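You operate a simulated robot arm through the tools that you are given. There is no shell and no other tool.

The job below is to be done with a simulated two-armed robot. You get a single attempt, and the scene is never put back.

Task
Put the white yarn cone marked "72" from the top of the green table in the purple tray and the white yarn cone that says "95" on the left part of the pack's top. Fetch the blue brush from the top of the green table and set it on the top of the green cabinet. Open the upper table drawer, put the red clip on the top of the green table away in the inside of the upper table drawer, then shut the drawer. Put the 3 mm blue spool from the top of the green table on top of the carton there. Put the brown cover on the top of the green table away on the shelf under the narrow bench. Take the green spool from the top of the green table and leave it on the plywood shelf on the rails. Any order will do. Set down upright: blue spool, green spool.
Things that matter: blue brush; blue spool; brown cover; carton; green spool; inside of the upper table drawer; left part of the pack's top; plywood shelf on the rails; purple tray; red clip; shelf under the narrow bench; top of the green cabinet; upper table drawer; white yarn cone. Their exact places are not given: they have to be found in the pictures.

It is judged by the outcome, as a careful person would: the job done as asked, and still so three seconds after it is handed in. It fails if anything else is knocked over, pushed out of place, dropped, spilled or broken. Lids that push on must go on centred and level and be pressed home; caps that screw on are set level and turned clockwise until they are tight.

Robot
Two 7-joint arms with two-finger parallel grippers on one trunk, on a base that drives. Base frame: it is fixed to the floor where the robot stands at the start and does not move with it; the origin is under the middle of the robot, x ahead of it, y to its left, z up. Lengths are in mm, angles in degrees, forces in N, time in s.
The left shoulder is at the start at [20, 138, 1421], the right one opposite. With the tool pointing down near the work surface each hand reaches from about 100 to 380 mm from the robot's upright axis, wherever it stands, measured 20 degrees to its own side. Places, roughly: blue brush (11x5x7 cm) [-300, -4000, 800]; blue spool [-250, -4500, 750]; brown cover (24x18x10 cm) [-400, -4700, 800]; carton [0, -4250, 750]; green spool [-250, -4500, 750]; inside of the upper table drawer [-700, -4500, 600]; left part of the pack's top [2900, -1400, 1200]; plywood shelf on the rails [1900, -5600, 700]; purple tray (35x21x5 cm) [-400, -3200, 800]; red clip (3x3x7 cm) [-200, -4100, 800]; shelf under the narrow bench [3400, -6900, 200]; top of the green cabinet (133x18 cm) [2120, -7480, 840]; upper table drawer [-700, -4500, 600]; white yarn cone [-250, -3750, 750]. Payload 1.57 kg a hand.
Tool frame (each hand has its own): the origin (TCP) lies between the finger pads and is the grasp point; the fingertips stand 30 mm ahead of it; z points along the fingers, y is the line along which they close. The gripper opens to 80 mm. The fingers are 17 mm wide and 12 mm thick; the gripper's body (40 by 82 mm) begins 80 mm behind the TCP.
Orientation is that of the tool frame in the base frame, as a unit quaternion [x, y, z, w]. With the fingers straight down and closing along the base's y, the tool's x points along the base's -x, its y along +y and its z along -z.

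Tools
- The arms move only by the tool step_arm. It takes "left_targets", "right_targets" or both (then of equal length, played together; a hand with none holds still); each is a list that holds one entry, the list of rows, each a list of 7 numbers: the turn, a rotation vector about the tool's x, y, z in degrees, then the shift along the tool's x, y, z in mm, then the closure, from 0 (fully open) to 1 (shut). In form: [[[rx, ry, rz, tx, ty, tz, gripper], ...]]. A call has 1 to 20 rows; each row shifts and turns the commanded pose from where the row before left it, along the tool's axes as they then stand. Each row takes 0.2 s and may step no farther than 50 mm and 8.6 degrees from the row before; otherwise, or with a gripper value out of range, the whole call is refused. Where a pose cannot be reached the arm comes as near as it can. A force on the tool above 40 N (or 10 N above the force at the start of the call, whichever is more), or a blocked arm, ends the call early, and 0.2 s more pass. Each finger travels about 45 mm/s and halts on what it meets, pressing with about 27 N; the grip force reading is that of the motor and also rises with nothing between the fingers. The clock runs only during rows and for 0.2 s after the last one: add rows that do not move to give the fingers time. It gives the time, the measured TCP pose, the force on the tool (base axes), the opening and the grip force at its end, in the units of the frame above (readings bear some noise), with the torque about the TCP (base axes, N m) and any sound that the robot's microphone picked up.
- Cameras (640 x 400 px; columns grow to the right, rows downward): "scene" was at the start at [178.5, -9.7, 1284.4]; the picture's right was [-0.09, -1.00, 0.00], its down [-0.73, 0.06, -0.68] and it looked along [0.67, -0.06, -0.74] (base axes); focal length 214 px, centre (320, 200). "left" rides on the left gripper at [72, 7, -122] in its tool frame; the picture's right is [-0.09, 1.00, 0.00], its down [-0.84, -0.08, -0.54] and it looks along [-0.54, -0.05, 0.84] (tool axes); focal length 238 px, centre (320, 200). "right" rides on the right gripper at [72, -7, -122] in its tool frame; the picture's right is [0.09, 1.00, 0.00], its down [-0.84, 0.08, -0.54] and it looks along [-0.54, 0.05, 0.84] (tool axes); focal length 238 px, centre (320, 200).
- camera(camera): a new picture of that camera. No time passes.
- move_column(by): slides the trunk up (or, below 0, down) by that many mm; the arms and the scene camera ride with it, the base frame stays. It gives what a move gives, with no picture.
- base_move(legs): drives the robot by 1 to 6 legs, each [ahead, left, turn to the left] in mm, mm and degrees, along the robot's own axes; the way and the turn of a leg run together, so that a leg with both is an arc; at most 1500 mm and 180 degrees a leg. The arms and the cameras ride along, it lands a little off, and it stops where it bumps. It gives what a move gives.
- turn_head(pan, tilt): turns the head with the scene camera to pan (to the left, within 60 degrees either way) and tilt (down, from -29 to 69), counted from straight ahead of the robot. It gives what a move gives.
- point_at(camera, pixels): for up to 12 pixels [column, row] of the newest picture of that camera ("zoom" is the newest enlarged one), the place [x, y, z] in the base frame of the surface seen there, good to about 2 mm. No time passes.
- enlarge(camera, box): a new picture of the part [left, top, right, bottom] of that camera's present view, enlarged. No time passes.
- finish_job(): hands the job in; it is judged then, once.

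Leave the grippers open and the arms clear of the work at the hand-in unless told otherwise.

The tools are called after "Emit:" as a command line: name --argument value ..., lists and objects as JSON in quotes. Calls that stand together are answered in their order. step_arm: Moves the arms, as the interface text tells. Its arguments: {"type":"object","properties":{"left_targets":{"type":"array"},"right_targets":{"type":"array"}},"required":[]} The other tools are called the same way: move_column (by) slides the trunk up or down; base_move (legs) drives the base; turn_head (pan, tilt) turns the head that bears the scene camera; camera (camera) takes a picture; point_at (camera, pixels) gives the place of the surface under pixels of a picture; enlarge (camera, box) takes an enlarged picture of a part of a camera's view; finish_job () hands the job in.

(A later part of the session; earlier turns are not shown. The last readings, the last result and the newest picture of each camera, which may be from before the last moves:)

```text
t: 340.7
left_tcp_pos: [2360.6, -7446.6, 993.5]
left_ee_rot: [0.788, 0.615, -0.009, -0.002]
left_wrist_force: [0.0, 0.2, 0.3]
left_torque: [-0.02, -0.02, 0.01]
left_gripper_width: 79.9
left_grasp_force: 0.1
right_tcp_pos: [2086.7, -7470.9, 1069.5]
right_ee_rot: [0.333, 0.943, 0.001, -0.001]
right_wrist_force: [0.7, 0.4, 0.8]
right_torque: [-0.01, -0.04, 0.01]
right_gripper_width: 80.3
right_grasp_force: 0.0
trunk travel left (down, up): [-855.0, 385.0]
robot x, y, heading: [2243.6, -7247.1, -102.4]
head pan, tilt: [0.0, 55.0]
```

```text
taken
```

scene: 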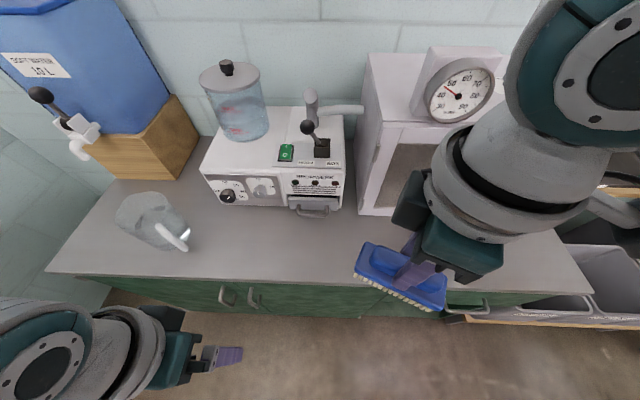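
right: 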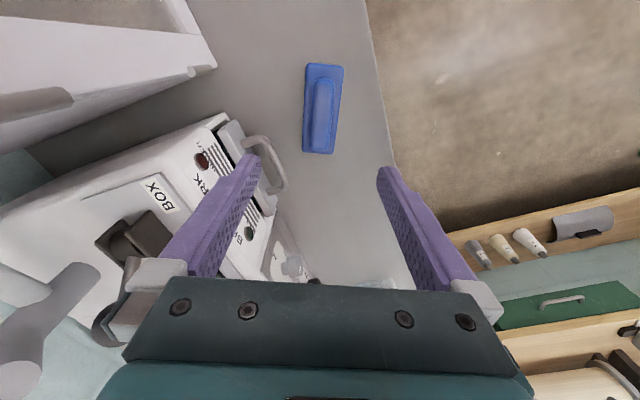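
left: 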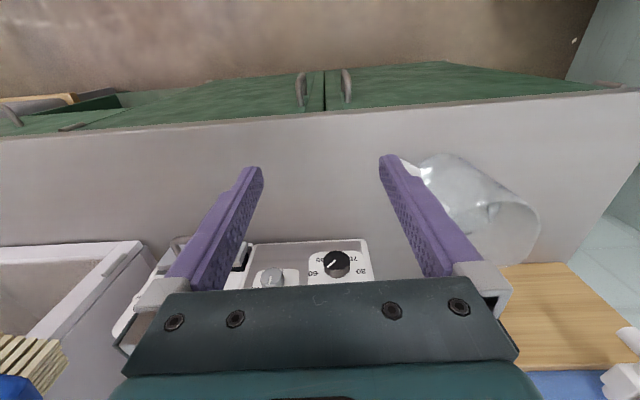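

The brush lies on the cabinet's top. I raise the trunk, back off, undo the right hand's yaw, and turn toward the narrow bench (+x) to inspect its lower shelf.

Emit:
base_move --legs '[[-550, 0, 0]]'

Emit:
step_arm --right_targets '[[[0, 0, 8, 0, 0, 0, 0.0], [0, 0, 8, 0, 0, 0, 0.0], [0, 0, 8, 0, 0, 0, 0.0], [0, 0, 8, 0, 0, 0, 0.0], [0, 0, 8, 0, 0, 0, 0.0], [0, 0, 8, 0, 0, 0, 0.0], [0, 0, 8, 0, 0, 0, 0.0], [0, 0, 7.7, 0, 0, 0, 0.0], [0, 0, 0, 0, 0, 0, 0.0], [0, 0, 0, 0, 0, 0, 0.0]]]'

Emit:
base_move --legs '[[0, 0, 90]]'

Emit:
turn_head --pan 0 --tilt 40

Emit:
camera --camera "scene"

```text
t: 343.9
left_tcp_pos: [2480.3, -6909.1, 992.9]
left_ee_rot: [0.787, 0.617, -0.009, -0.002]
left_wrist_force: [0.1, -0.1, -0.1]
left_torque: [-0.01, 0.03, 0.03]
left_gripper_width: 79.7
left_grasp_force: 0.0
right_tcp_pos: [2206.6, -6937.0, 1070.2]
right_ee_rot: [0.331, 0.944, 0.001, 0.0]
right_wrist_force: [-0.2, 0.2, -0.1]
right_torque: [0.01, -0.01, 0.02]
right_gripper_width: 80.2
right_grasp_force: 0.0
trunk travel left (down, up): [-855.0, 385.0]
robot x, y, heading: [2361.5, -6708.4, -102.3]
head pan, tilt: [0.0, 55.0]
```

```text
t: 346.1
left_tcp_pos: [2480.4, -6909.7, 993.0]
left_ee_rot: [0.787, 0.617, -0.009, -0.002]
left_wrist_force: [-0.6, -0.5, 0.4]
left_torque: [-0.02, 0.03, 0.0]
left_gripper_width: 80.0
left_grasp_force: 0.0
right_tcp_pos: [2206.2, -6936.9, 1069.1]
right_ee_rot: [0.78, 0.626, 0.001, -0.002]
right_wrist_force: [0.7, 0.7, 0.3]
right_torque: [0.01, -0.03, -0.02]
right_gripper_width: 80.1
right_grasp_force: 0.1
trunk travel left (down, up): [-855.0, 385.0]
robot x, y, heading: [2357.9, -6709.0, -102.3]
head pan, tilt: [0.0, 55.0]
```

```text
t: 350.3
left_tcp_pos: [2560.8, -6596.8, 992.3]
left_ee_rot: [0.13, 0.991, -0.008, 0.004]
left_wrist_force: [0.7, -0.5, -0.3]
left_torque: [-0.03, 0.04, 0.0]
left_gripper_width: 80.0
left_grasp_force: 0.0
right_tcp_pos: [2582.4, -6869.6, 1069.6]
right_ee_rot: [0.119, 0.993, 0.0, -0.001]
right_wrist_force: [0.2, 0.0, 0.7]
right_torque: [-0.04, 0.0, 0.0]
right_gripper_width: 79.9
right_grasp_force: 0.0
trunk travel left (down, up): [-855.0, 385.0]
robot x, y, heading: [2358.4, -6712.4, -13.6]
head pan, tilt: [0.0, 55.0]
```

```text
t: 351.0
left_tcp_pos: [2561.4, -6595.4, 991.9]
left_ee_rot: [0.131, 0.991, -0.007, 0.005]
left_wrist_force: [0.7, -0.1, 1.1]
left_torque: [-0.02, 0.0, 0.02]
left_gripper_width: 79.8
left_grasp_force: 0.2
right_tcp_pos: [2582.1, -6867.3, 1069.6]
right_ee_rot: [0.118, 0.993, 0.0, -0.001]
right_wrist_force: [0.0, -0.3, -0.2]
right_torque: [0.0, 0.0, -0.03]
right_gripper_width: 80.1
right_grasp_force: 0.1
trunk travel left (down, up): [-855.0, 385.0]
robot x, y, heading: [2360.2, -6711.5, -13.8]
head pan, tilt: [0.0, 40.0]
```

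```text
taken
```

scene: 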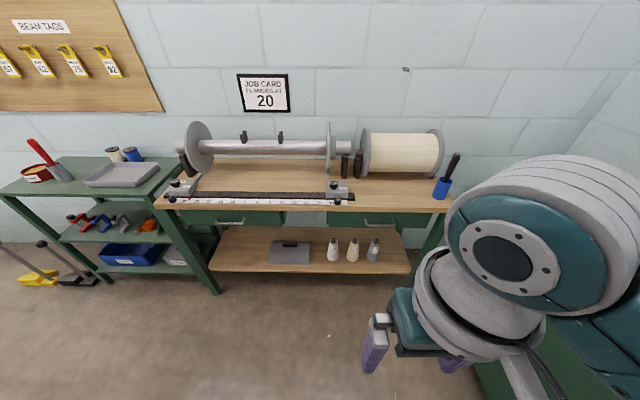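

I see the narrow bench with its lower shelf: grey box at (290,252), small cones at (333–373,250). I read the geometry: shelf edges, bench top edge, drawers' bottom.

Emit:
point_at --camera "scene" --pixels '[[215, 268], [408, 270], [230, 232], [395, 233], [170, 208], [440, 209], [235, 222], [370, 226], [290, 245], [333, 245], [373, 245], [240, 250]]'

Emit:
enlarge --camera "scene" --box '[150, 180, 470, 300]'

```text
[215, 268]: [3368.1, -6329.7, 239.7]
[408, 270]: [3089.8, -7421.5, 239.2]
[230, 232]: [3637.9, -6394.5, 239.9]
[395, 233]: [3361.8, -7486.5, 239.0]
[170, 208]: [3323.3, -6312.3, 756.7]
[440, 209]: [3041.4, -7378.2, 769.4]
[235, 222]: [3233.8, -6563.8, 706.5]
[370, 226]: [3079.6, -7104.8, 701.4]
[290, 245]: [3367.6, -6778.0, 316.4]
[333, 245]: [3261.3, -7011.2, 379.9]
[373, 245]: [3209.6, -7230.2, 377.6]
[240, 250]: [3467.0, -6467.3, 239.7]
```

```text
2.00 times, centred on (310, 240) of scene
```

zoom: 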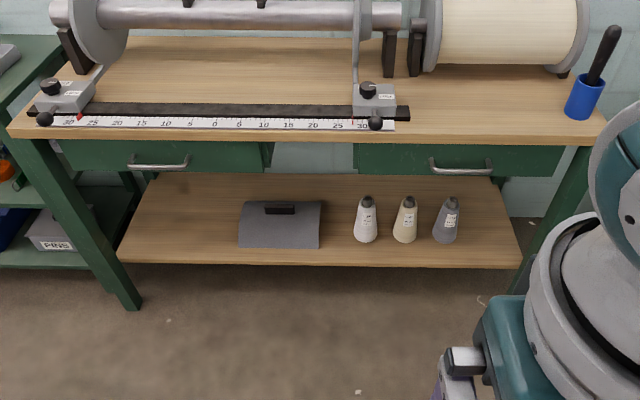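

The brown cover should go on this lower shelf; there is free room at its left part (y≈-6350…-6680), next to the grey cover. The opening is about 450 mm high, so I'll grip the cover's handle with a tool tilted forward. I turn to heading 77° and drive back to the table's south end.

Emit:
base_move --legs '[[0, 0, 91], [0, 1450, 0], [680, 1450, 0]]'

Emit:
turn_head --pan 0 --tilt 50

Emit:
camera --camera "scene"

```text
refused: leg 3 is longer than a leg can be; nothing moved
```

```text
t: 351.8
left_tcp_pos: [2561.5, -6594.9, 993.0]
left_ee_rot: [0.13, 0.991, -0.008, 0.004]
left_wrist_force: [-0.3, -0.5, -0.4]
left_torque: [-0.01, 0.02, 0.01]
left_gripper_width: 80.0
left_grasp_force: 0.0
right_tcp_pos: [2583.3, -6868.8, 1070.0]
right_ee_rot: [0.119, 0.993, 0.0, -0.002]
right_wrist_force: [0.9, 0.2, -0.2]
right_torque: [-0.03, 0.0, 0.01]
right_gripper_width: 80.3
right_grasp_force: 0.0
trunk travel left (down, up): [-855.0, 385.0]
robot x, y, heading: [2361.0, -6714.7, -13.9]
head pan, tilt: [0.0, 50.0]
```

```text
taken
```

scene: 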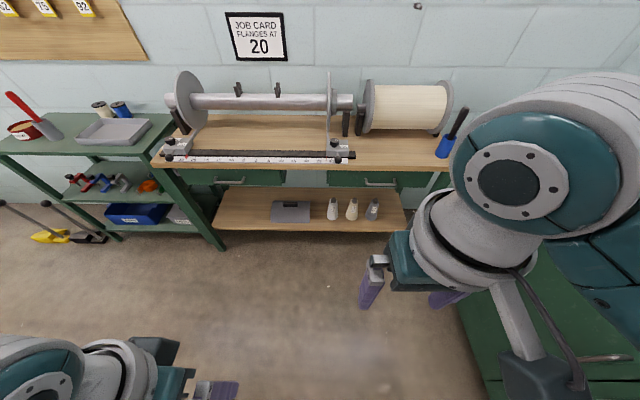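

A leg was too long; I split the drive in more legs.

Emit:
base_move --legs '[[0, 0, 91], [0, 1450, 0], [300, 800, 0], [400, 700, 0]]'

Emit:
turn_head --pan 0 --tilt 50

Emit:
camera --camera "scene"

```text
t: 370.9
left_tcp_pos: [-508.3, -5267.3, 992.9]
left_ee_rot: [-0.624, 0.781, -0.001, 0.009]
left_wrist_force: [-0.1, 0.0, -0.1]
left_torque: [-0.02, -0.03, -0.02]
left_gripper_width: 79.8
left_grasp_force: 0.1
right_tcp_pos: [-235.2, -5233.9, 1069.1]
right_ee_rot: [-0.634, 0.773, -0.001, -0.002]
right_wrist_force: [0.4, 0.6, 0.3]
right_torque: [0.0, 0.01, 0.03]
right_gripper_width: 80.0
right_grasp_force: 0.1
trunk travel left (down, up): [-855.0, 385.0]
robot x, y, heading: [-386.7, -5463.4, 78.5]
head pan, tilt: [0.0, 50.0]
```

```text
t: 371.5
left_tcp_pos: [-509.4, -5267.0, 992.5]
left_ee_rot: [-0.624, 0.781, -0.002, 0.008]
left_wrist_force: [0.5, 0.1, 0.3]
left_torque: [0.04, 0.0, -0.03]
left_gripper_width: 79.8
left_grasp_force: 0.1
right_tcp_pos: [-235.2, -5234.9, 1068.1]
right_ee_rot: [-0.634, 0.774, -0.001, 0.0]
right_wrist_force: [0.5, 0.1, 0.5]
right_torque: [-0.01, -0.02, 0.0]
right_gripper_width: 80.0
right_grasp_force: 0.0
trunk travel left (down, up): [-855.0, 385.0]
robot x, y, heading: [-385.8, -5461.3, 78.4]
head pan, tilt: [0.0, 50.0]
```

```text
taken
```

scene: 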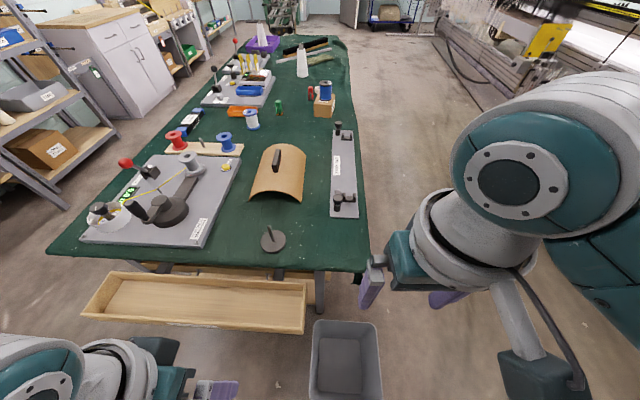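

The cover's long axis points along my heading, handle on top. I tilt the right hand forward by about 50° while moving it ahead, in free air.

Emit:
step_arm --right_targets '[[[0, -8, 0, -25, 0, 0, 0.0], [0, -8, 0, -24.8, 0, 3.5, 0.0], [0, -8, 0, -24, 0, 6.9, 0.0], [0, -8, 0, -22.8, 0, 10.2, 0.0], [0, -8, 0, -21.2, 0, 13.2, 0.0], [0, -8, 0, -19.2, 0, 16.1, 0.0], [0, -3, 0, 0, 0, 0, 0.0], [0, 0, 0, 0, 0, 0, 0.0], [0, 0, 0, 0, 0, 0, 0.0]]]'

Emit:
camera --camera "right"

```text
t: 373.5
left_tcp_pos: [-507.3, -5266.1, 992.1]
left_ee_rot: [-0.625, 0.781, -0.001, 0.008]
left_wrist_force: [-0.5, 0.3, 0.3]
left_torque: [0.01, 0.0, -0.02]
left_gripper_width: 79.9
left_grasp_force: 0.1
right_tcp_pos: [-204.4, -5087.2, 1068.9]
right_ee_rot: [-0.573, 0.698, 0.272, 0.332]
right_wrist_force: [0.3, -0.5, 0.5]
right_torque: [0.02, 0.01, 0.0]
right_gripper_width: 79.8
right_grasp_force: 0.0
trunk travel left (down, up): [-855.0, 385.0]
robot x, y, heading: [-382.7, -5462.5, 78.7]
head pan, tilt: [0.0, 50.0]
```

```text
taken
```

right: 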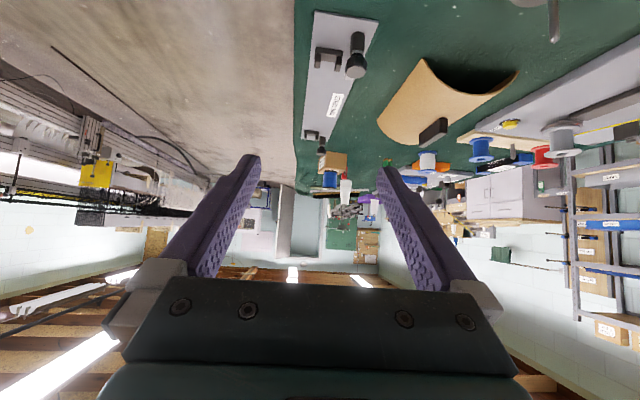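

The tilt works (51°). The wrist camera then sits low behind the hand, so I'll use only 40° to keep it off the shell. I measure the handle and cover precisely.

Emit:
enlarge --camera "scene" --box '[225, 125, 345, 215]'

Emit:
point_at --camera "scene" --pixels '[[276, 152], [276, 158], [276, 166], [272, 160], [280, 160], [252, 193], [302, 199], [277, 178], [275, 145], [266, 150], [287, 150], [290, 185]]'

```text
4.44 times, centred on (285, 170) of scene
```

zoom: 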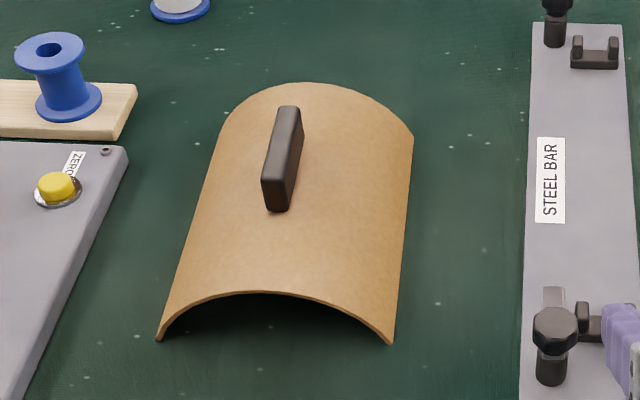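

```text
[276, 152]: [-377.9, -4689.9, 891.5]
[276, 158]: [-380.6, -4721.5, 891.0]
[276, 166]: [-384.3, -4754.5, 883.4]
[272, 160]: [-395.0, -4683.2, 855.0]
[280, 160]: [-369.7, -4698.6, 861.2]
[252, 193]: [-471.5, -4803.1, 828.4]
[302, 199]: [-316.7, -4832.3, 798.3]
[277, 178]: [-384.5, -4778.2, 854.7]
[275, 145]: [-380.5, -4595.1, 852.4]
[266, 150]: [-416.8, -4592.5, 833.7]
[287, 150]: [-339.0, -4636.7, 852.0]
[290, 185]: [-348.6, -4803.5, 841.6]
```

Emit:
point_at --camera "zoom" --pixels '[[288, 110], [277, 175], [283, 140], [295, 150], [275, 200], [272, 130], [300, 120], [265, 185], [290, 190], [280, 209]]'

```text
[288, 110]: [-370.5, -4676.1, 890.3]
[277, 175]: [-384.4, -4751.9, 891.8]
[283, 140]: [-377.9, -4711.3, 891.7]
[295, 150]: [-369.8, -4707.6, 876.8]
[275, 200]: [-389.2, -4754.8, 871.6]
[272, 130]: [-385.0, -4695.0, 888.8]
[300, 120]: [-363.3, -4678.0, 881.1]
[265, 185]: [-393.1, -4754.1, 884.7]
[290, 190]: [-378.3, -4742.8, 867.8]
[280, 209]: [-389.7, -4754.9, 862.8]
```

The handle: centre (-378.5,-4714), top z≈892, shell z≈855, width ≈17 mm. I set the tilt to 40°, raise the trunk 80 for safety, and drive so the right hand comes near the handle.

Emit:
step_arm --right_targets '[[[0, 5.5, 0, 0, 0, 0, 0.0], [0, 5.5, 0, 0, 0, 0, 0.0], [0, 0, 0, 0, 0, 0, 0.0]]]'

Emit:
move_column --by 80

Emit:
base_move --legs '[[260, 244, 0]]'

Emit:
camera --camera "right"

Emit:
camera --camera "scene"

```text
t: 374.3
left_tcp_pos: [-507.5, -5267.1, 994.2]
left_ee_rot: [-0.625, 0.781, -0.002, 0.009]
left_wrist_force: [0.2, 0.2, 0.0]
left_torque: [0.01, 0.01, 0.0]
left_gripper_width: 79.9
left_grasp_force: 0.1
right_tcp_pos: [-205.5, -5086.4, 1069.0]
right_ee_rot: [-0.596, 0.728, 0.215, 0.263]
right_wrist_force: [-0.3, -1.1, -0.2]
right_torque: [-0.02, 0.01, -0.03]
right_gripper_width: 80.1
right_grasp_force: 0.1
trunk travel left (down, up): [-855.0, 385.0]
robot x, y, heading: [-386.7, -5467.9, 78.5]
head pan, tilt: [0.0, 50.0]
```

```text
t: 375.4
left_tcp_pos: [-507.7, -5266.5, 1072.5]
left_ee_rot: [-0.624, 0.781, -0.002, 0.008]
left_wrist_force: [0.0, 0.4, 0.1]
left_torque: [0.02, 0.0, 0.01]
left_gripper_width: 80.1
left_grasp_force: 0.1
right_tcp_pos: [-205.5, -5086.5, 1149.1]
right_ee_rot: [-0.596, 0.727, 0.216, 0.264]
right_wrist_force: [-0.4, -1.0, -0.1]
right_torque: [0.0, 0.0, 0.0]
right_gripper_width: 80.1
right_grasp_force: 0.1
trunk travel left (down, up): [-935.0, 305.0]
robot x, y, heading: [-385.3, -5463.3, 78.8]
head pan, tilt: [0.0, 50.0]
```

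```text
t: 377.7
left_tcp_pos: [-698.9, -4968.0, 1074.0]
left_ee_rot: [-0.626, 0.78, -0.003, 0.007]
left_wrist_force: [-1.0, -0.2, 0.4]
left_torque: [-0.02, 0.01, 0.0]
left_gripper_width: 80.1
left_grasp_force: 0.1
right_tcp_pos: [-398.7, -4785.2, 1148.8]
right_ee_rot: [-0.598, 0.725, 0.216, 0.263]
right_wrist_force: [0.6, -0.5, -0.5]
right_torque: [0.01, -0.01, 0.0]
right_gripper_width: 80.0
right_grasp_force: 0.1
trunk travel left (down, up): [-935.0, 305.0]
robot x, y, heading: [-573.8, -5160.6, 78.8]
head pan, tilt: [0.0, 50.0]
```

```text
taken
```

right: 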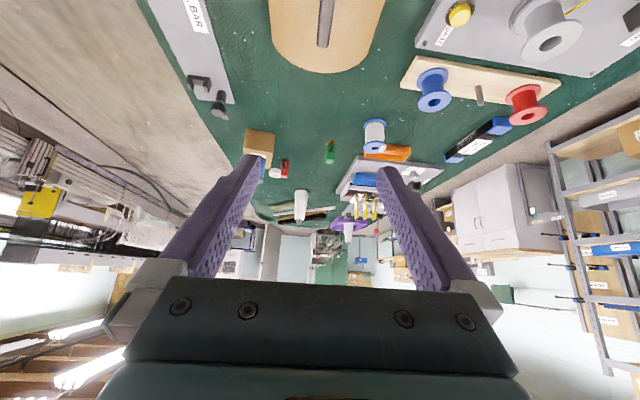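

```text
taken
```

scene: 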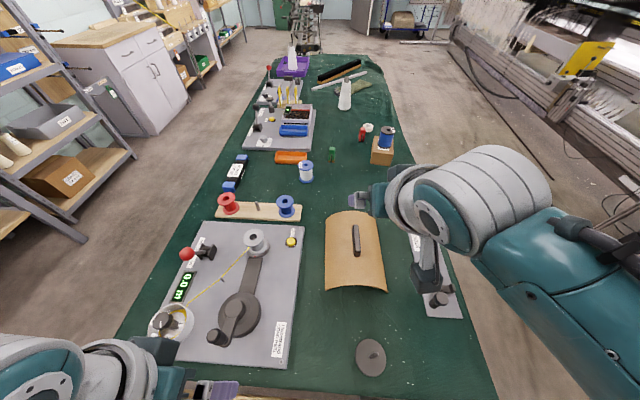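

I check heights of the winder parts under the left hand.

Emit:
point_at --camera "scene" --pixels '[[228, 308], [186, 253], [205, 248], [175, 312], [165, 325], [255, 236], [240, 320], [356, 240], [356, 228], [355, 252], [370, 350], [371, 360]]'

```text
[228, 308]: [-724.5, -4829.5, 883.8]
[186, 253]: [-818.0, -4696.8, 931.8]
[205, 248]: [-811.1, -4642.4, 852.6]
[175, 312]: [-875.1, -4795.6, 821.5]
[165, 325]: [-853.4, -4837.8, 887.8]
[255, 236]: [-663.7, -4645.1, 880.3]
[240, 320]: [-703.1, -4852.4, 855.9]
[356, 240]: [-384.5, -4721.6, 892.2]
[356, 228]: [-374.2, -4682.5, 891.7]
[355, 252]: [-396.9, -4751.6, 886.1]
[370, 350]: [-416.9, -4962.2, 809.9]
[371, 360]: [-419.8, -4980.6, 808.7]
```

The left hand would come near the crank (z≈884), so I raise it 70 mm with its arm first; then move the base ahead 64 / right 6 and lower the trunk 150.

Emit:
step_arm --left_targets '[[[0, 0, 0, 0, 0, -35, 0.0], [0, 0, 0, 0, 0, -35, 0.0], [0, 0, 0, 0, 0, 0, 0.0], [0, 0, 0, 0, 0, 0, 0.0]]]'

Emit:
base_move --legs '[[64, -6, 0]]'

Emit:
move_column --by -150

Emit:
camera --camera "right"

```text
t: 378.7
left_tcp_pos: [-702.1, -4969.9, 1142.8]
left_ee_rot: [-0.626, 0.78, -0.002, 0.008]
left_wrist_force: [0.3, 0.0, -0.5]
left_torque: [-0.01, 0.02, 0.01]
left_gripper_width: 80.1
left_grasp_force: 0.0
right_tcp_pos: [-398.1, -4786.1, 1148.5]
right_ee_rot: [-0.598, 0.726, 0.216, 0.263]
right_wrist_force: [0.3, 0.4, 0.5]
right_torque: [-0.01, 0.01, 0.01]
right_gripper_width: 79.9
right_grasp_force: 0.2
trunk travel left (down, up): [-935.0, 305.0]
robot x, y, heading: [-574.2, -5159.4, 79.0]
head pan, tilt: [0.0, 50.0]
```

```text
t: 379.7
left_tcp_pos: [-684.5, -4908.9, 1141.2]
left_ee_rot: [-0.626, 0.78, -0.003, 0.007]
left_wrist_force: [0.1, 0.5, 0.4]
left_torque: [-0.01, 0.01, 0.02]
left_gripper_width: 80.0
left_grasp_force: 0.0
right_tcp_pos: [-379.4, -4725.4, 1148.5]
right_ee_rot: [-0.597, 0.726, 0.215, 0.263]
right_wrist_force: [0.1, -0.4, -0.1]
right_torque: [-0.01, -0.03, 0.0]
right_gripper_width: 80.0
right_grasp_force: 0.1
trunk travel left (down, up): [-935.0, 305.0]
robot x, y, heading: [-561.8, -5103.0, 78.8]
head pan, tilt: [0.0, 50.0]
```

```text
t: 381.5
left_tcp_pos: [-684.3, -4908.1, 991.9]
left_ee_rot: [-0.625, 0.78, -0.003, 0.008]
left_wrist_force: [0.1, 0.0, 0.2]
left_torque: [0.01, -0.01, 0.01]
left_gripper_width: 79.8
left_grasp_force: 0.1
right_tcp_pos: [-380.1, -4723.6, 998.5]
right_ee_rot: [-0.597, 0.726, 0.216, 0.264]
right_wrist_force: [0.5, -0.9, -0.3]
right_torque: [0.0, 0.03, 0.02]
right_gripper_width: 79.8
right_grasp_force: 0.0
trunk travel left (down, up): [-785.0, 455.0]
robot x, y, heading: [-558.0, -5103.1, 79.0]
head pan, tilt: [0.0, 50.0]
```

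```text
taken
```

right: 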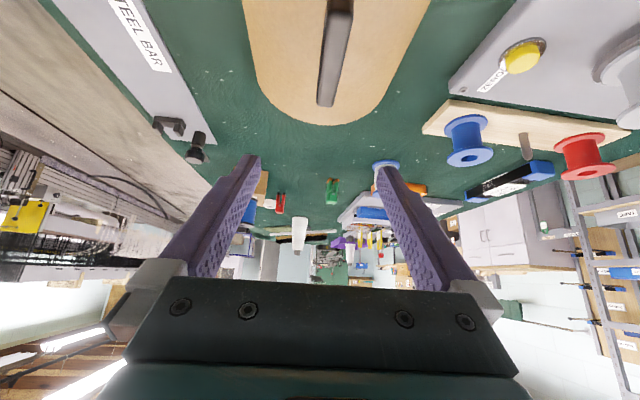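

I descend vertically (along tool x/z mix) 74 mm first.

Emit:
step_arm --right_targets '[[[0, 0, 0, 23.7, 0, 28.4, 0.0], [0, 0, 0, 23.7, 0, 28.4, 0.0], [0, 0, 0, 0, 0, 0, 0.0], [0, 0, 0, 0, 0, 0, 0.0]]]'

Emit:
camera --camera "right"

Emit:
enlarge --camera "scene" --box '[290, 150, 490, 300]'

```text
t: 382.5
left_tcp_pos: [-684.8, -4908.3, 991.6]
left_ee_rot: [-0.626, 0.78, -0.003, 0.008]
left_wrist_force: [0.1, 0.3, 0.7]
left_torque: [0.04, 0.02, -0.02]
left_gripper_width: 79.7
left_grasp_force: 0.1
right_tcp_pos: [-383.0, -4727.3, 924.1]
right_ee_rot: [-0.598, 0.726, 0.217, 0.263]
right_wrist_force: [0.4, -1.1, 0.0]
right_torque: [-0.02, -0.03, 0.0]
right_gripper_width: 79.9
right_grasp_force: 0.0
trunk travel left (down, up): [-785.0, 455.0]
robot x, y, heading: [-556.5, -5102.0, 78.9]
head pan, tilt: [0.0, 50.0]
```

```text
taken
```

right: 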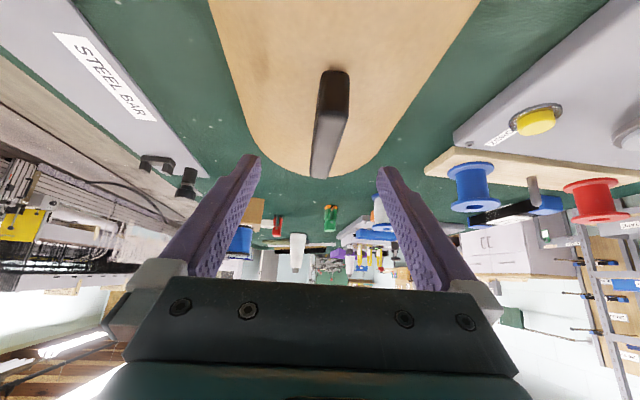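

```text
2.67 times, centred on (390, 225) of scene
```

zoom: 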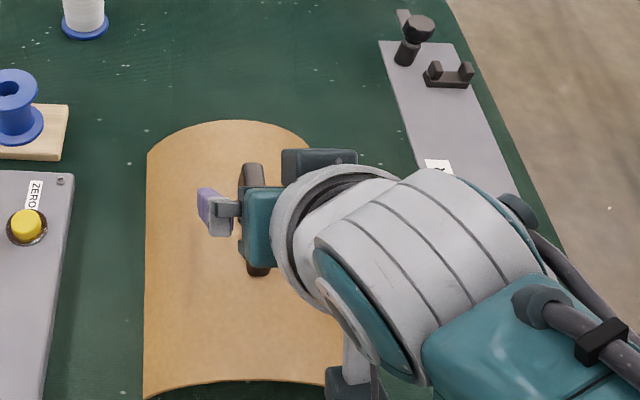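

Aligned within 3 mm; I shift 3 mm right, go down 36 mm and close on the handle.

Emit:
step_arm --right_targets '[[[0, 0, 0, 11.5, -3, 13.8, 0.0], [0, 0, 0, 11.5, 0, 13.8, 0.0], [0, 0, 0, 0, 0, 0, 0.0], [0, 0, 0, 0, 0, 0, 0.4], [0, 0, 0, 0, 0, 0, 0.8], [0, 0, 0, 0, 0, 0, 1.0], [0, 0, 0, 0, 0, 0, 1.0], [0, 0, 0, 0, 0, 0, 1.0]]]'

Emit:
camera --camera "right"

```text
t: 384.3
left_tcp_pos: [-683.9, -4909.6, 992.7]
left_ee_rot: [-0.626, 0.78, -0.003, 0.008]
left_wrist_force: [0.0, 0.2, 0.3]
left_torque: [-0.01, -0.03, 0.04]
left_gripper_width: 79.6
left_grasp_force: 0.0
right_tcp_pos: [-376.9, -4724.7, 888.9]
right_ee_rot: [-0.598, 0.726, 0.215, 0.263]
right_wrist_force: [-0.3, -0.1, 1.4]
right_torque: [0.0, -0.12, -0.19]
right_gripper_width: 17.8
right_grasp_force: 23.8
trunk travel left (down, up): [-785.0, 455.0]
robot x, y, heading: [-559.3, -5100.7, 79.0]
head pan, tilt: [0.0, 50.0]
```

```text
taken
```

right: 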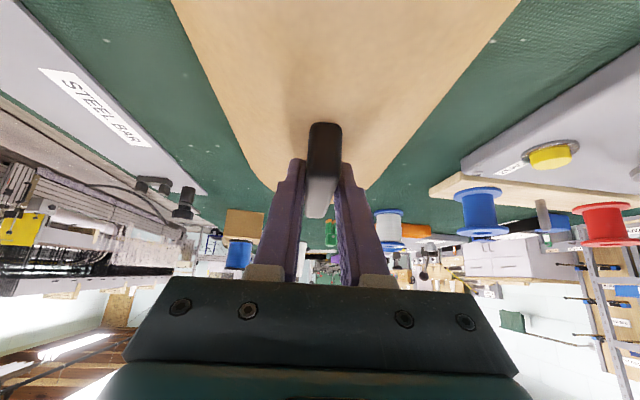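

The handle is gripped (17.8 mm). I lift with the trunk 40 mm and check.

Emit:
step_arm --right_targets '[[[0, 0, 0, 0, 0, 0, 1.0], [0, 0, 0, 0, 0, 0, 1.0]]]'

Emit:
move_column --by 40

Emit:
camera --camera "right"

Emit:
camera --camera "scene"

```text
t: 384.9
left_tcp_pos: [-684.5, -4908.1, 992.1]
left_ee_rot: [-0.626, 0.78, -0.002, 0.008]
left_wrist_force: [0.3, -0.3, 0.2]
left_torque: [-0.02, -0.03, 0.02]
left_gripper_width: 79.8
left_grasp_force: 0.0
right_tcp_pos: [-377.5, -4726.0, 888.2]
right_ee_rot: [-0.598, 0.725, 0.216, 0.264]
right_wrist_force: [0.6, -0.6, 1.8]
right_torque: [-0.03, -0.11, -0.25]
right_gripper_width: 17.6
right_grasp_force: 27.1
trunk travel left (down, up): [-785.0, 455.0]
robot x, y, heading: [-556.2, -5103.3, 79.2]
head pan, tilt: [0.0, 50.0]
```

```text
t: 385.7
left_tcp_pos: [-685.6, -4908.7, 1031.6]
left_ee_rot: [-0.626, 0.78, -0.003, 0.007]
left_wrist_force: [0.6, 0.9, -0.6]
left_torque: [0.0, 0.02, -0.02]
left_gripper_width: 80.1
left_grasp_force: 0.1
right_tcp_pos: [-377.2, -4726.7, 928.2]
right_ee_rot: [-0.599, 0.725, 0.216, 0.263]
right_wrist_force: [-1.5, -0.3, -2.4]
right_torque: [-0.03, 0.02, 0.03]
right_gripper_width: 17.7
right_grasp_force: 27.2
trunk travel left (down, up): [-825.0, 415.0]
robot x, y, heading: [-557.6, -5099.5, 79.1]
head pan, tilt: [0.0, 50.0]
```

```text
taken
```

right: 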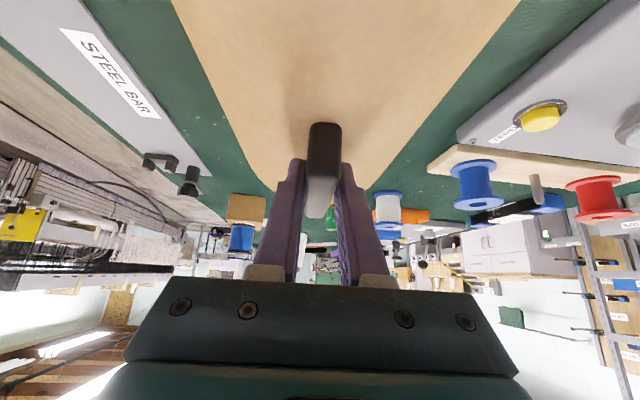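

```text
taken
```

scene: 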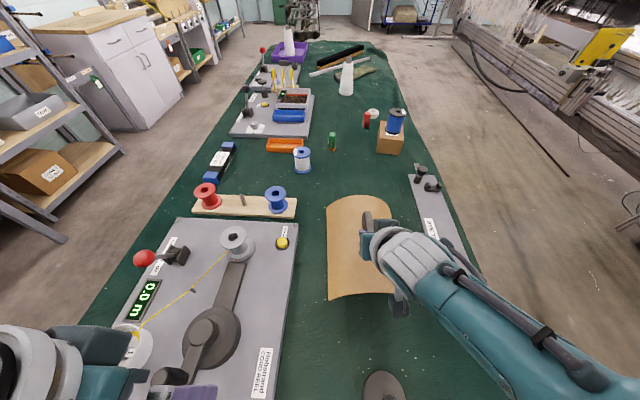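

The cover is lifted level (~0.25 kg). I raise it 120 mm more, back away from the table, turn to heading ≈ -14° and drive toward the narrow bench.

Emit:
move_column --by 120

Emit:
base_move --legs '[[-700, 0, 0], [0, 0, -93]]'

Emit:
turn_head --pan 0 --tilt 25

Emit:
camera --camera "scene"

```text
t: 387.2
left_tcp_pos: [-683.5, -4908.1, 1152.1]
left_ee_rot: [-0.625, 0.781, -0.003, 0.008]
left_wrist_force: [0.3, 0.9, 0.0]
left_torque: [0.03, 0.01, 0.01]
left_gripper_width: 79.9
left_grasp_force: 0.0
right_tcp_pos: [-376.4, -4725.0, 1048.5]
right_ee_rot: [-0.598, 0.726, 0.216, 0.263]
right_wrist_force: [-0.3, -0.4, -1.2]
right_torque: [-0.02, -0.01, -0.01]
right_gripper_width: 17.7
right_grasp_force: 27.3
trunk travel left (down, up): [-945.0, 295.0]
robot x, y, heading: [-558.7, -5100.8, 79.0]
head pan, tilt: [0.0, 50.0]
```

```text
t: 395.1
left_tcp_pos: [-493.8, -5678.7, 1151.4]
left_ee_rot: [0.155, 0.988, -0.008, 0.004]
left_wrist_force: [0.4, -0.2, -0.5]
left_torque: [-0.03, -0.01, 0.0]
left_gripper_width: 80.2
left_grasp_force: 0.0
right_tcp_pos: [-341.5, -6001.8, 1048.1]
right_ee_rot: [0.134, 0.931, -0.05, 0.337]
right_wrist_force: [-0.3, 0.5, -2.5]
right_torque: [-0.02, 0.04, 0.01]
right_gripper_width: 17.6
right_grasp_force: 26.7
trunk travel left (down, up): [-945.0, 295.0]
robot x, y, heading: [-698.0, -5787.0, -16.4]
head pan, tilt: [0.0, 50.0]
```

```text
t: 395.9
left_tcp_pos: [-494.0, -5679.2, 1151.9]
left_ee_rot: [0.155, 0.988, -0.007, 0.003]
left_wrist_force: [1.1, 0.3, 0.0]
left_torque: [0.01, -0.02, 0.0]
left_gripper_width: 80.0
left_grasp_force: 0.1
right_tcp_pos: [-340.6, -6002.7, 1047.9]
right_ee_rot: [0.134, 0.931, -0.05, 0.337]
right_wrist_force: [-0.2, 0.2, -1.8]
right_torque: [0.03, 0.04, 0.02]
right_gripper_width: 17.7
right_grasp_force: 26.9
trunk travel left (down, up): [-945.0, 295.0]
robot x, y, heading: [-696.8, -5785.9, -16.8]
head pan, tilt: [0.0, 25.0]
```

```text
taken
```

scene: 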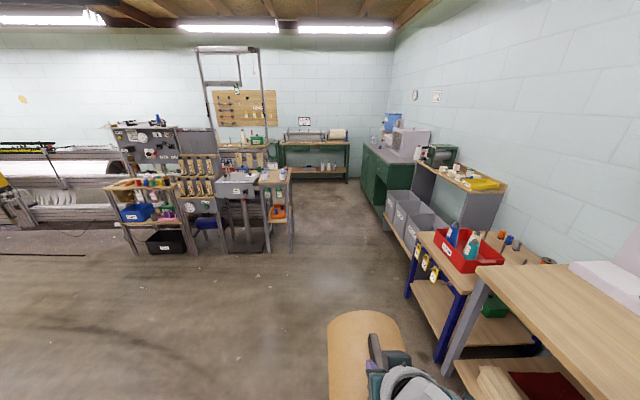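

The way lies between the rails' end (left) and the green cabinet (right). I drive there in two legs through the middle.

Emit:
base_move --legs '[[1375, -69, 0], [1300, 60, 0]]'

Emit:
camera --camera "scene"

```text
t: 408.9
left_tcp_pos: [2068.0, -6382.3, 1153.6]
left_ee_rot: [0.134, 0.991, -0.008, 0.004]
left_wrist_force: [-0.4, -0.4, -0.7]
left_torque: [-0.04, -0.01, 0.01]
left_gripper_width: 80.0
left_grasp_force: 0.1
right_tcp_pos: [2233.2, -6699.8, 1048.4]
right_ee_rot: [0.115, 0.933, -0.043, 0.338]
right_wrist_force: [-1.7, -0.5, -1.2]
right_torque: [0.0, 0.03, 0.0]
right_gripper_width: 17.6
right_grasp_force: 27.2
trunk travel left (down, up): [-945.0, 295.0]
robot x, y, heading: [1869.0, -6502.6, -14.1]
head pan, tilt: [0.0, 25.0]
```

```text
taken
```

scene: 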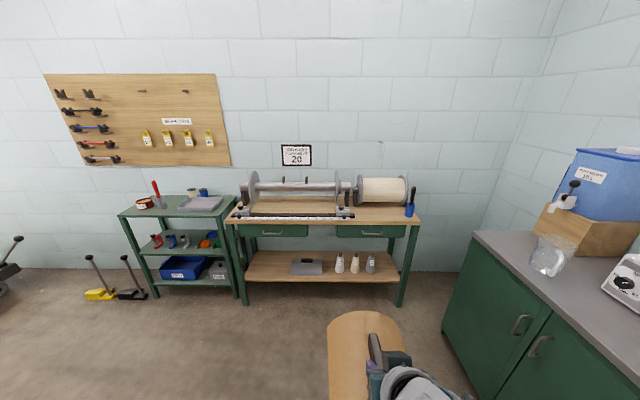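

I read positions of the cart and the pedal sticks at left, and the shelf's contents, before lowering.

Emit:
point_at --camera "scene" --pixels '[[100, 295], [90, 260], [125, 262], [155, 296], [245, 300], [244, 277], [400, 282], [293, 265], [320, 272], [293, 262], [200, 200], [148, 185]]'

Emit:
enlarge --camera "scene" --box '[220, 210, 430, 310]'

```text
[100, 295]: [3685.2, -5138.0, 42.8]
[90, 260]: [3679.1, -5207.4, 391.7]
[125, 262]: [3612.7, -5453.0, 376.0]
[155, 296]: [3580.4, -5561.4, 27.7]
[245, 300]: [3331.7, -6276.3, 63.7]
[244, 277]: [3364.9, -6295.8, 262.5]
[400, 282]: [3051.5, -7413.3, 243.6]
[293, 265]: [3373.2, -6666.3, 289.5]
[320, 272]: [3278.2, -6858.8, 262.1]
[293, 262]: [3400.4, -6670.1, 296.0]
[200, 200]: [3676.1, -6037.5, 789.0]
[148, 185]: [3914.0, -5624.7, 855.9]
```

```text
3.05 times, centred on (325, 260) of scene
```

zoom: 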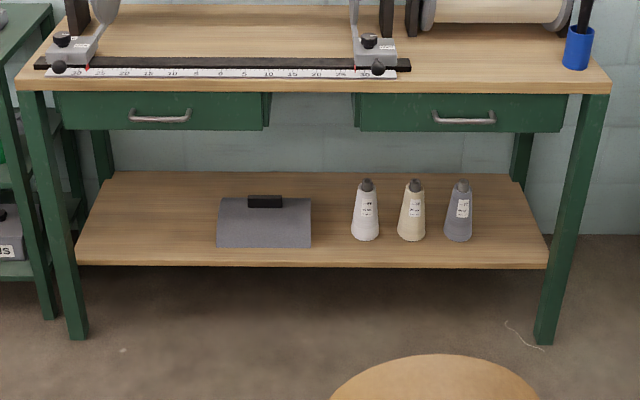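

Emit:
point_at --camera "zoom" --pixels '[[85, 258], [110, 178], [160, 258], [160, 178], [218, 245], [222, 200], [200, 258], [545, 260], [512, 180], [160, 128], [160, 95], [216, 225]]'

```text
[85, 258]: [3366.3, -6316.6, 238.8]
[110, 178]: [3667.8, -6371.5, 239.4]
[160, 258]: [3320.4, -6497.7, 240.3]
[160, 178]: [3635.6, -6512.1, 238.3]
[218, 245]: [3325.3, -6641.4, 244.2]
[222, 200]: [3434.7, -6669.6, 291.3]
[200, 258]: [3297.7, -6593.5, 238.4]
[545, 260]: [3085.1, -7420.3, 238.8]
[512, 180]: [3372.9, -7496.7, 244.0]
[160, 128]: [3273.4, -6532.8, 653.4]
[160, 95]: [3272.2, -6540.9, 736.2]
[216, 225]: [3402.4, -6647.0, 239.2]
```

The free spot for the cover: centre ≈ (3469,-6498) on the shelf (z 239). I extend the right arm 120 ahead and 120 up relative to the trunk, in free air.

Emit:
step_arm --right_targets '[[[0, 0, 0, -42.2, 0, -3.8, 1.0], [0, 0, 0, -42.2, 0, -3.8, 1.0], [0, 0, 0, -42.2, 0, -3.8, 1.0], [0, 0, 0, -42.2, 0, -3.8, 1.0], [0, 0, 0, 0, 0, 0, 1.0], [0, 0, 0, 0, 0, 0, 1.0]]]'

Emit:
move_column --by -400

Emit:
camera --camera "scene"

```text
t: 410.3
left_tcp_pos: [2068.9, -6383.8, 1153.2]
left_ee_rot: [0.134, 0.991, -0.007, 0.003]
left_wrist_force: [0.2, 0.4, 0.3]
left_torque: [-0.02, -0.01, 0.01]
left_gripper_width: 79.9
left_grasp_force: 0.0
right_tcp_pos: [2352.1, -6729.5, 1169.0]
right_ee_rot: [0.115, 0.934, -0.042, 0.337]
right_wrist_force: [0.2, 0.9, -1.3]
right_torque: [-0.03, 0.06, 0.01]
right_gripper_width: 17.9
right_grasp_force: 26.7
trunk travel left (down, up): [-945.0, 295.0]
robot x, y, heading: [1867.6, -6502.4, -13.9]
head pan, tilt: [0.0, 25.0]
```

```text
t: 414.1
left_tcp_pos: [2068.9, -6384.2, 752.4]
left_ee_rot: [0.134, 0.991, -0.007, 0.002]
left_wrist_force: [0.4, 0.2, -0.7]
left_torque: [-0.02, 0.0, 0.0]
left_gripper_width: 80.0
left_grasp_force: 0.0
right_tcp_pos: [2352.9, -6728.6, 768.6]
right_ee_rot: [0.115, 0.933, -0.042, 0.338]
right_wrist_force: [0.8, 0.0, -1.9]
right_torque: [0.01, 0.0, 0.01]
right_gripper_width: 17.6
right_grasp_force: 27.4
trunk travel left (down, up): [-545.0, 695.0]
robot x, y, heading: [1869.2, -6500.6, -14.1]
head pan, tilt: [0.0, 25.0]
```

```text
taken
```

scene: 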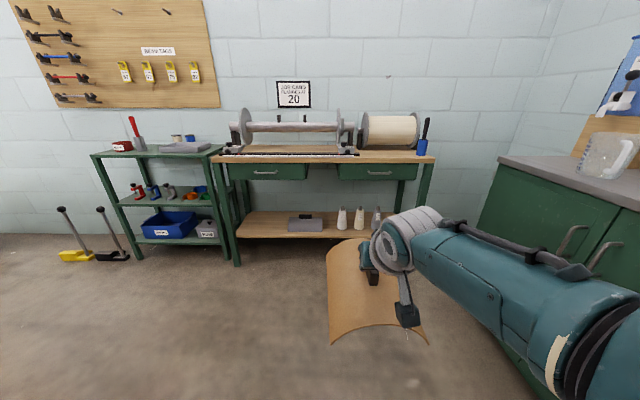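

I check where my right forearm and elbow are relative to the hand (to be sure they clear the bench's drawers at z≥653 and the shelf).

Emit:
point_at --camera "scene" --pixels '[[395, 245], [420, 222], [450, 240], [500, 258], [545, 275], [580, 275], [560, 340], [405, 305], [370, 270], [345, 335], [425, 340], [335, 250]]'

```text
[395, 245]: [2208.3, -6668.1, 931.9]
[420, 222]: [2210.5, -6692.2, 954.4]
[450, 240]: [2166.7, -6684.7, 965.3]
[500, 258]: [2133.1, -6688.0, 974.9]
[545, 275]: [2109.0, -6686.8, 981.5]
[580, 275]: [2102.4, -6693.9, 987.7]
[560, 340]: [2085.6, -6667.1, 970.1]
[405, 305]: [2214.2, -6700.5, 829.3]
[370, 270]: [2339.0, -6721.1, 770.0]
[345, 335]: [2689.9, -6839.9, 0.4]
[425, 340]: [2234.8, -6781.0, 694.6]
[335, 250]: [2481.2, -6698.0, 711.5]
```

The forearm runs back level, about 200 mm above the TCP: it'll clear the drawers (bottom z≈653). I lower the trunk 405 mm, then move left 496 and ahead 380.

Emit:
move_column --by -405

Emit:
base_move --legs '[[0, 496, 0], [380, 0, 0]]'

Emit:
turn_head --pan -15 --tilt 25

Emit:
camera --camera "scene"

Emit:
camera --camera "right"

```text
refused: -405 is not a number from -400 to 400
```

```text
t: 416.1
left_tcp_pos: [2112.9, -6175.4, 747.3]
left_ee_rot: [0.141, 0.99, -0.015, 0.0]
left_wrist_force: [-0.1, -0.3, -0.3]
left_torque: [0.03, 0.01, 0.0]
left_gripper_width: 80.0
left_grasp_force: 0.1
right_tcp_pos: [2392.0, -6526.4, 766.8]
right_ee_rot: [0.118, 0.934, -0.053, 0.333]
right_wrist_force: [0.0, 0.2, -0.9]
right_torque: [0.01, 0.02, 0.0]
right_gripper_width: 18.0
right_grasp_force: 27.0
trunk travel left (down, up): [-545.0, 695.0]
robot x, y, heading: [1920.4, -6273.2, -14.8]
head pan, tilt: [0.0, 25.0]
stopped in leg 1: the robot was blocked; the commanded pose is now the measured one
```

```text
t: 416.8
left_tcp_pos: [2111.8, -6177.5, 749.0]
left_ee_rot: [0.141, 0.99, -0.019, -0.001]
left_wrist_force: [0.7, -0.4, -0.8]
left_torque: [0.0, 0.01, 0.03]
left_gripper_width: 80.2
left_grasp_force: 0.2
right_tcp_pos: [2392.8, -6527.5, 767.6]
right_ee_rot: [0.118, 0.934, -0.055, 0.333]
right_wrist_force: [0.8, -0.9, -0.8]
right_torque: [0.0, 0.02, 0.0]
right_gripper_width: 17.6
right_grasp_force: 27.0
trunk travel left (down, up): [-545.0, 695.0]
robot x, y, heading: [1925.1, -6269.7, -14.6]
head pan, tilt: [-15.0, 25.0]
```

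```text
taken
```

scene: 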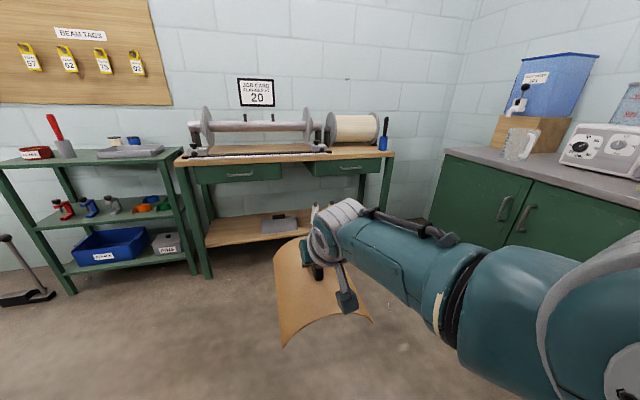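

```text
taken
```

right: 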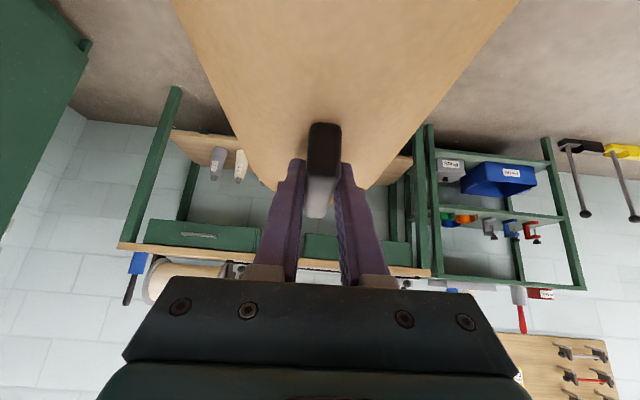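

The trunk move was refused (limit 400), so the drive happened at the wrong height and the robot bumped on its left side. I move right at once to get free, then look what it touched.

Emit:
base_move --legs '[[0, -150, 0]]'

Emit:
turn_head --pan 60 --tilt 30

Emit:
camera --camera "scene"

```text
t: 418.2
left_tcp_pos: [2085.8, -6300.9, 751.7]
left_ee_rot: [0.14, 0.99, -0.009, 0.004]
left_wrist_force: [0.6, -0.2, 0.0]
left_torque: [-0.02, 0.05, -0.01]
left_gripper_width: 79.7
left_grasp_force: 0.1
right_tcp_pos: [2367.1, -6650.6, 767.8]
right_ee_rot: [0.121, 0.932, -0.046, 0.338]
right_wrist_force: [-0.1, -0.2, -2.1]
right_torque: [0.01, 0.06, -0.01]
right_gripper_width: 17.8
right_grasp_force: 26.9
trunk travel left (down, up): [-545.0, 695.0]
robot x, y, heading: [1883.4, -6416.5, -14.5]
head pan, tilt: [-15.0, 25.0]
```

```text
t: 419.7
left_tcp_pos: [2086.3, -6300.0, 752.1]
left_ee_rot: [0.14, 0.99, -0.008, 0.003]
left_wrist_force: [-0.8, -0.5, 0.4]
left_torque: [0.02, -0.02, 0.0]
left_gripper_width: 80.2
left_grasp_force: 0.0
right_tcp_pos: [2367.1, -6650.1, 767.7]
right_ee_rot: [0.12, 0.933, -0.044, 0.337]
right_wrist_force: [-0.5, 0.5, -1.4]
right_torque: [0.04, 0.04, 0.0]
right_gripper_width: 17.7
right_grasp_force: 27.3
trunk travel left (down, up): [-545.0, 695.0]
robot x, y, heading: [1885.8, -6416.5, -14.7]
head pan, tilt: [60.0, 30.0]
```

```text
taken
```

scene: 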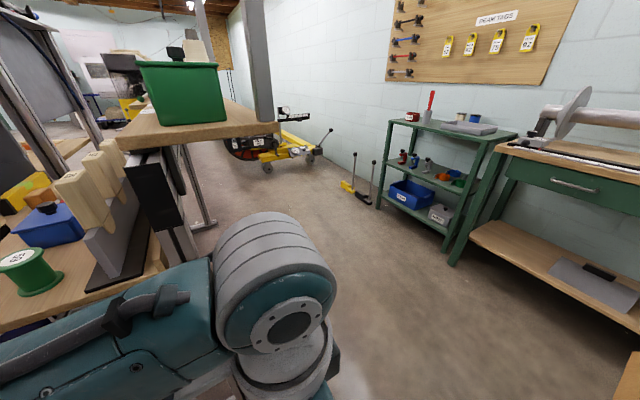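

The green spool still stands. I verify positions of nearby things against earlier readings (spool, NUTS knob, block 26, CLIPS box).

Emit:
point_at --camera "scene" --pixels '[[18, 258], [48, 208], [118, 152], [80, 190], [185, 70], [200, 135], [160, 200], [280, 330], [250, 300], [100, 330], [240, 235], [20, 300]]'

Emit:
enlarge --camera "scene" --box '[0, 60, 280, 330]'

```text
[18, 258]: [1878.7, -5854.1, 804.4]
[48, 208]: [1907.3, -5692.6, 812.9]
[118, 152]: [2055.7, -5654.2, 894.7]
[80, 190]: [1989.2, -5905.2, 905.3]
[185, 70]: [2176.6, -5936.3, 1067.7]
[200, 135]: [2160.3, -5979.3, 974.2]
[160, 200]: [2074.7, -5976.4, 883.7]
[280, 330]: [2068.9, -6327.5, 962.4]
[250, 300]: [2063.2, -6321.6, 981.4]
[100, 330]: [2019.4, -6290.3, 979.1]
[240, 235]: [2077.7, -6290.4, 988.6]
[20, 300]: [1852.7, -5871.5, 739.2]
```

```text
1.48 times, centred on (140, 195) of scene
```

zoom: 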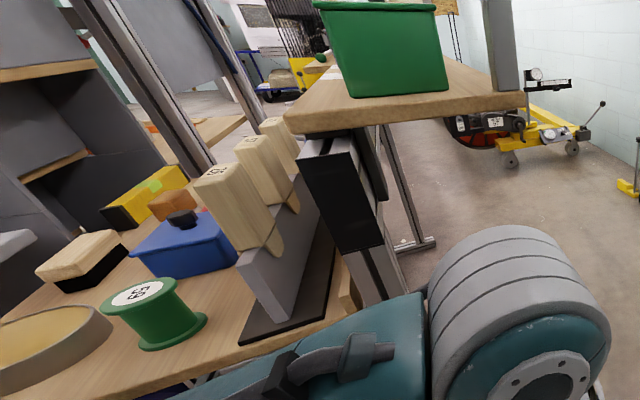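

Those are all where they were. To check the SELVEDGE table too, I raise the trunk 350 mm and turn the robot left to look at it.

Emit:
move_column --by 390

Emit:
base_move --legs '[[0, -150, 0], [0, 0, 75]]'

Emit:
turn_head --pan 45 --tilt 45

Emit:
camera --camera "scene"

```text
t: 423.4
left_tcp_pos: [2086.4, -6301.5, 1141.1]
left_ee_rot: [0.141, 0.99, -0.009, 0.003]
left_wrist_force: [0.4, -0.1, 0.6]
left_torque: [-0.03, -0.01, 0.0]
left_gripper_width: 80.0
left_grasp_force: 0.1
right_tcp_pos: [2366.9, -6651.0, 1157.4]
right_ee_rot: [0.12, 0.933, -0.045, 0.337]
right_wrist_force: [0.4, 0.3, -1.5]
right_torque: [0.01, 0.02, -0.03]
right_gripper_width: 17.8
right_grasp_force: 26.8
trunk travel left (down, up): [-935.0, 305.0]
robot x, y, heading: [1885.0, -6414.4, -14.7]
head pan, tilt: [60.0, 30.0]
```

```text
t: 428.0
left_tcp_pos: [1791.0, -6338.0, 1142.3]
left_ee_rot: [-0.489, 0.873, -0.004, 0.007]
left_wrist_force: [-0.5, 0.0, -0.1]
left_torque: [0.0, 0.01, 0.02]
left_gripper_width: 80.0
left_grasp_force: 0.0
right_tcp_pos: [2203.3, -6160.2, 1157.9]
right_ee_rot: [-0.469, 0.815, 0.168, 0.297]
right_wrist_force: [0.3, 1.2, -1.1]
right_torque: [-0.03, -0.01, 0.02]
right_gripper_width: 17.8
right_grasp_force: 27.9
trunk travel left (down, up): [-935.0, 305.0]
robot x, y, heading: [1852.1, -6563.2, 59.9]
head pan, tilt: [60.0, 30.0]
```

```text
t: 428.8
left_tcp_pos: [1791.1, -6337.4, 1143.2]
left_ee_rot: [-0.489, 0.872, -0.004, 0.008]
left_wrist_force: [0.0, 0.0, 0.2]
left_torque: [-0.02, 0.01, 0.0]
left_gripper_width: 79.9
left_grasp_force: 0.1
right_tcp_pos: [2202.2, -6158.3, 1160.1]
right_ee_rot: [-0.469, 0.815, 0.168, 0.296]
right_wrist_force: [-0.8, -0.7, -1.4]
right_torque: [-0.04, 0.01, 0.01]
right_gripper_width: 17.8
right_grasp_force: 26.4
trunk travel left (down, up): [-935.0, 305.0]
robot x, y, heading: [1846.2, -6559.3, 59.8]
head pan, tilt: [45.0, 45.0]
```

```text
taken
```

scene: 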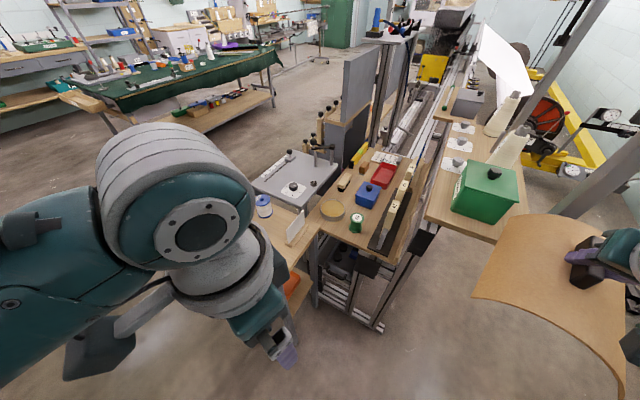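

The cover is near the rail post, so I first back off 300 mm, then turn further left to see the SELVEDGE table ahead.

Emit:
base_move --legs '[[-300, 0, 0], [0, 0, 45]]'

Emit:
turn_head --pan 0 --tilt 40

Emit:
camera --camera "scene"

```text
t: 432.9
left_tcp_pos: [1499.7, -6701.8, 1141.8]
left_ee_rot: [0.782, -0.623, 0.002, -0.009]
left_wrist_force: [0.0, -1.1, 0.2]
left_torque: [0.01, -0.02, 0.02]
left_gripper_width: 80.2
left_grasp_force: 0.1
right_tcp_pos: [1669.0, -6286.2, 1159.0]
right_ee_rot: [0.743, -0.576, -0.268, -0.21]
right_wrist_force: [-1.0, -0.1, -1.5]
right_torque: [-0.06, -0.02, -0.01]
right_gripper_width: 17.6
right_grasp_force: 27.5
trunk travel left (down, up): [-935.0, 305.0]
robot x, y, heading: [1699.7, -6822.9, 104.1]
head pan, tilt: [45.0, 45.0]
```

```text
t: 434.0
left_tcp_pos: [1500.3, -6701.4, 1142.5]
left_ee_rot: [0.782, -0.623, 0.002, -0.009]
left_wrist_force: [1.2, 0.8, -0.1]
left_torque: [0.01, 0.0, 0.0]
left_gripper_width: 80.0
left_grasp_force: 0.0
right_tcp_pos: [1667.3, -6285.7, 1159.0]
right_ee_rot: [0.743, -0.577, -0.268, -0.21]
right_wrist_force: [-0.4, 1.0, -1.4]
right_torque: [-0.02, -0.03, 0.01]
right_gripper_width: 17.4
right_grasp_force: 27.0
trunk travel left (down, up): [-935.0, 305.0]
robot x, y, heading: [1694.1, -6822.0, 104.3]
head pan, tilt: [0.0, 40.0]
```

```text
taken
```

scene: 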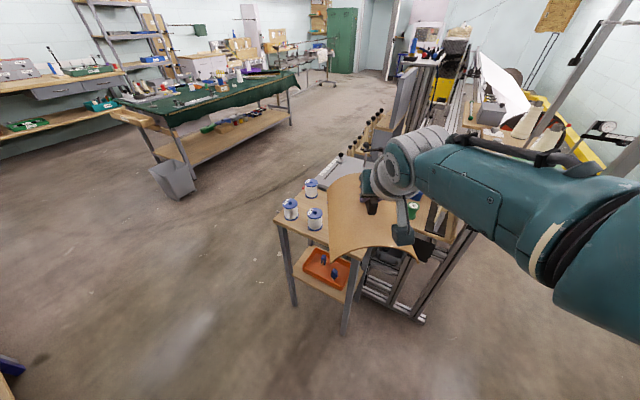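

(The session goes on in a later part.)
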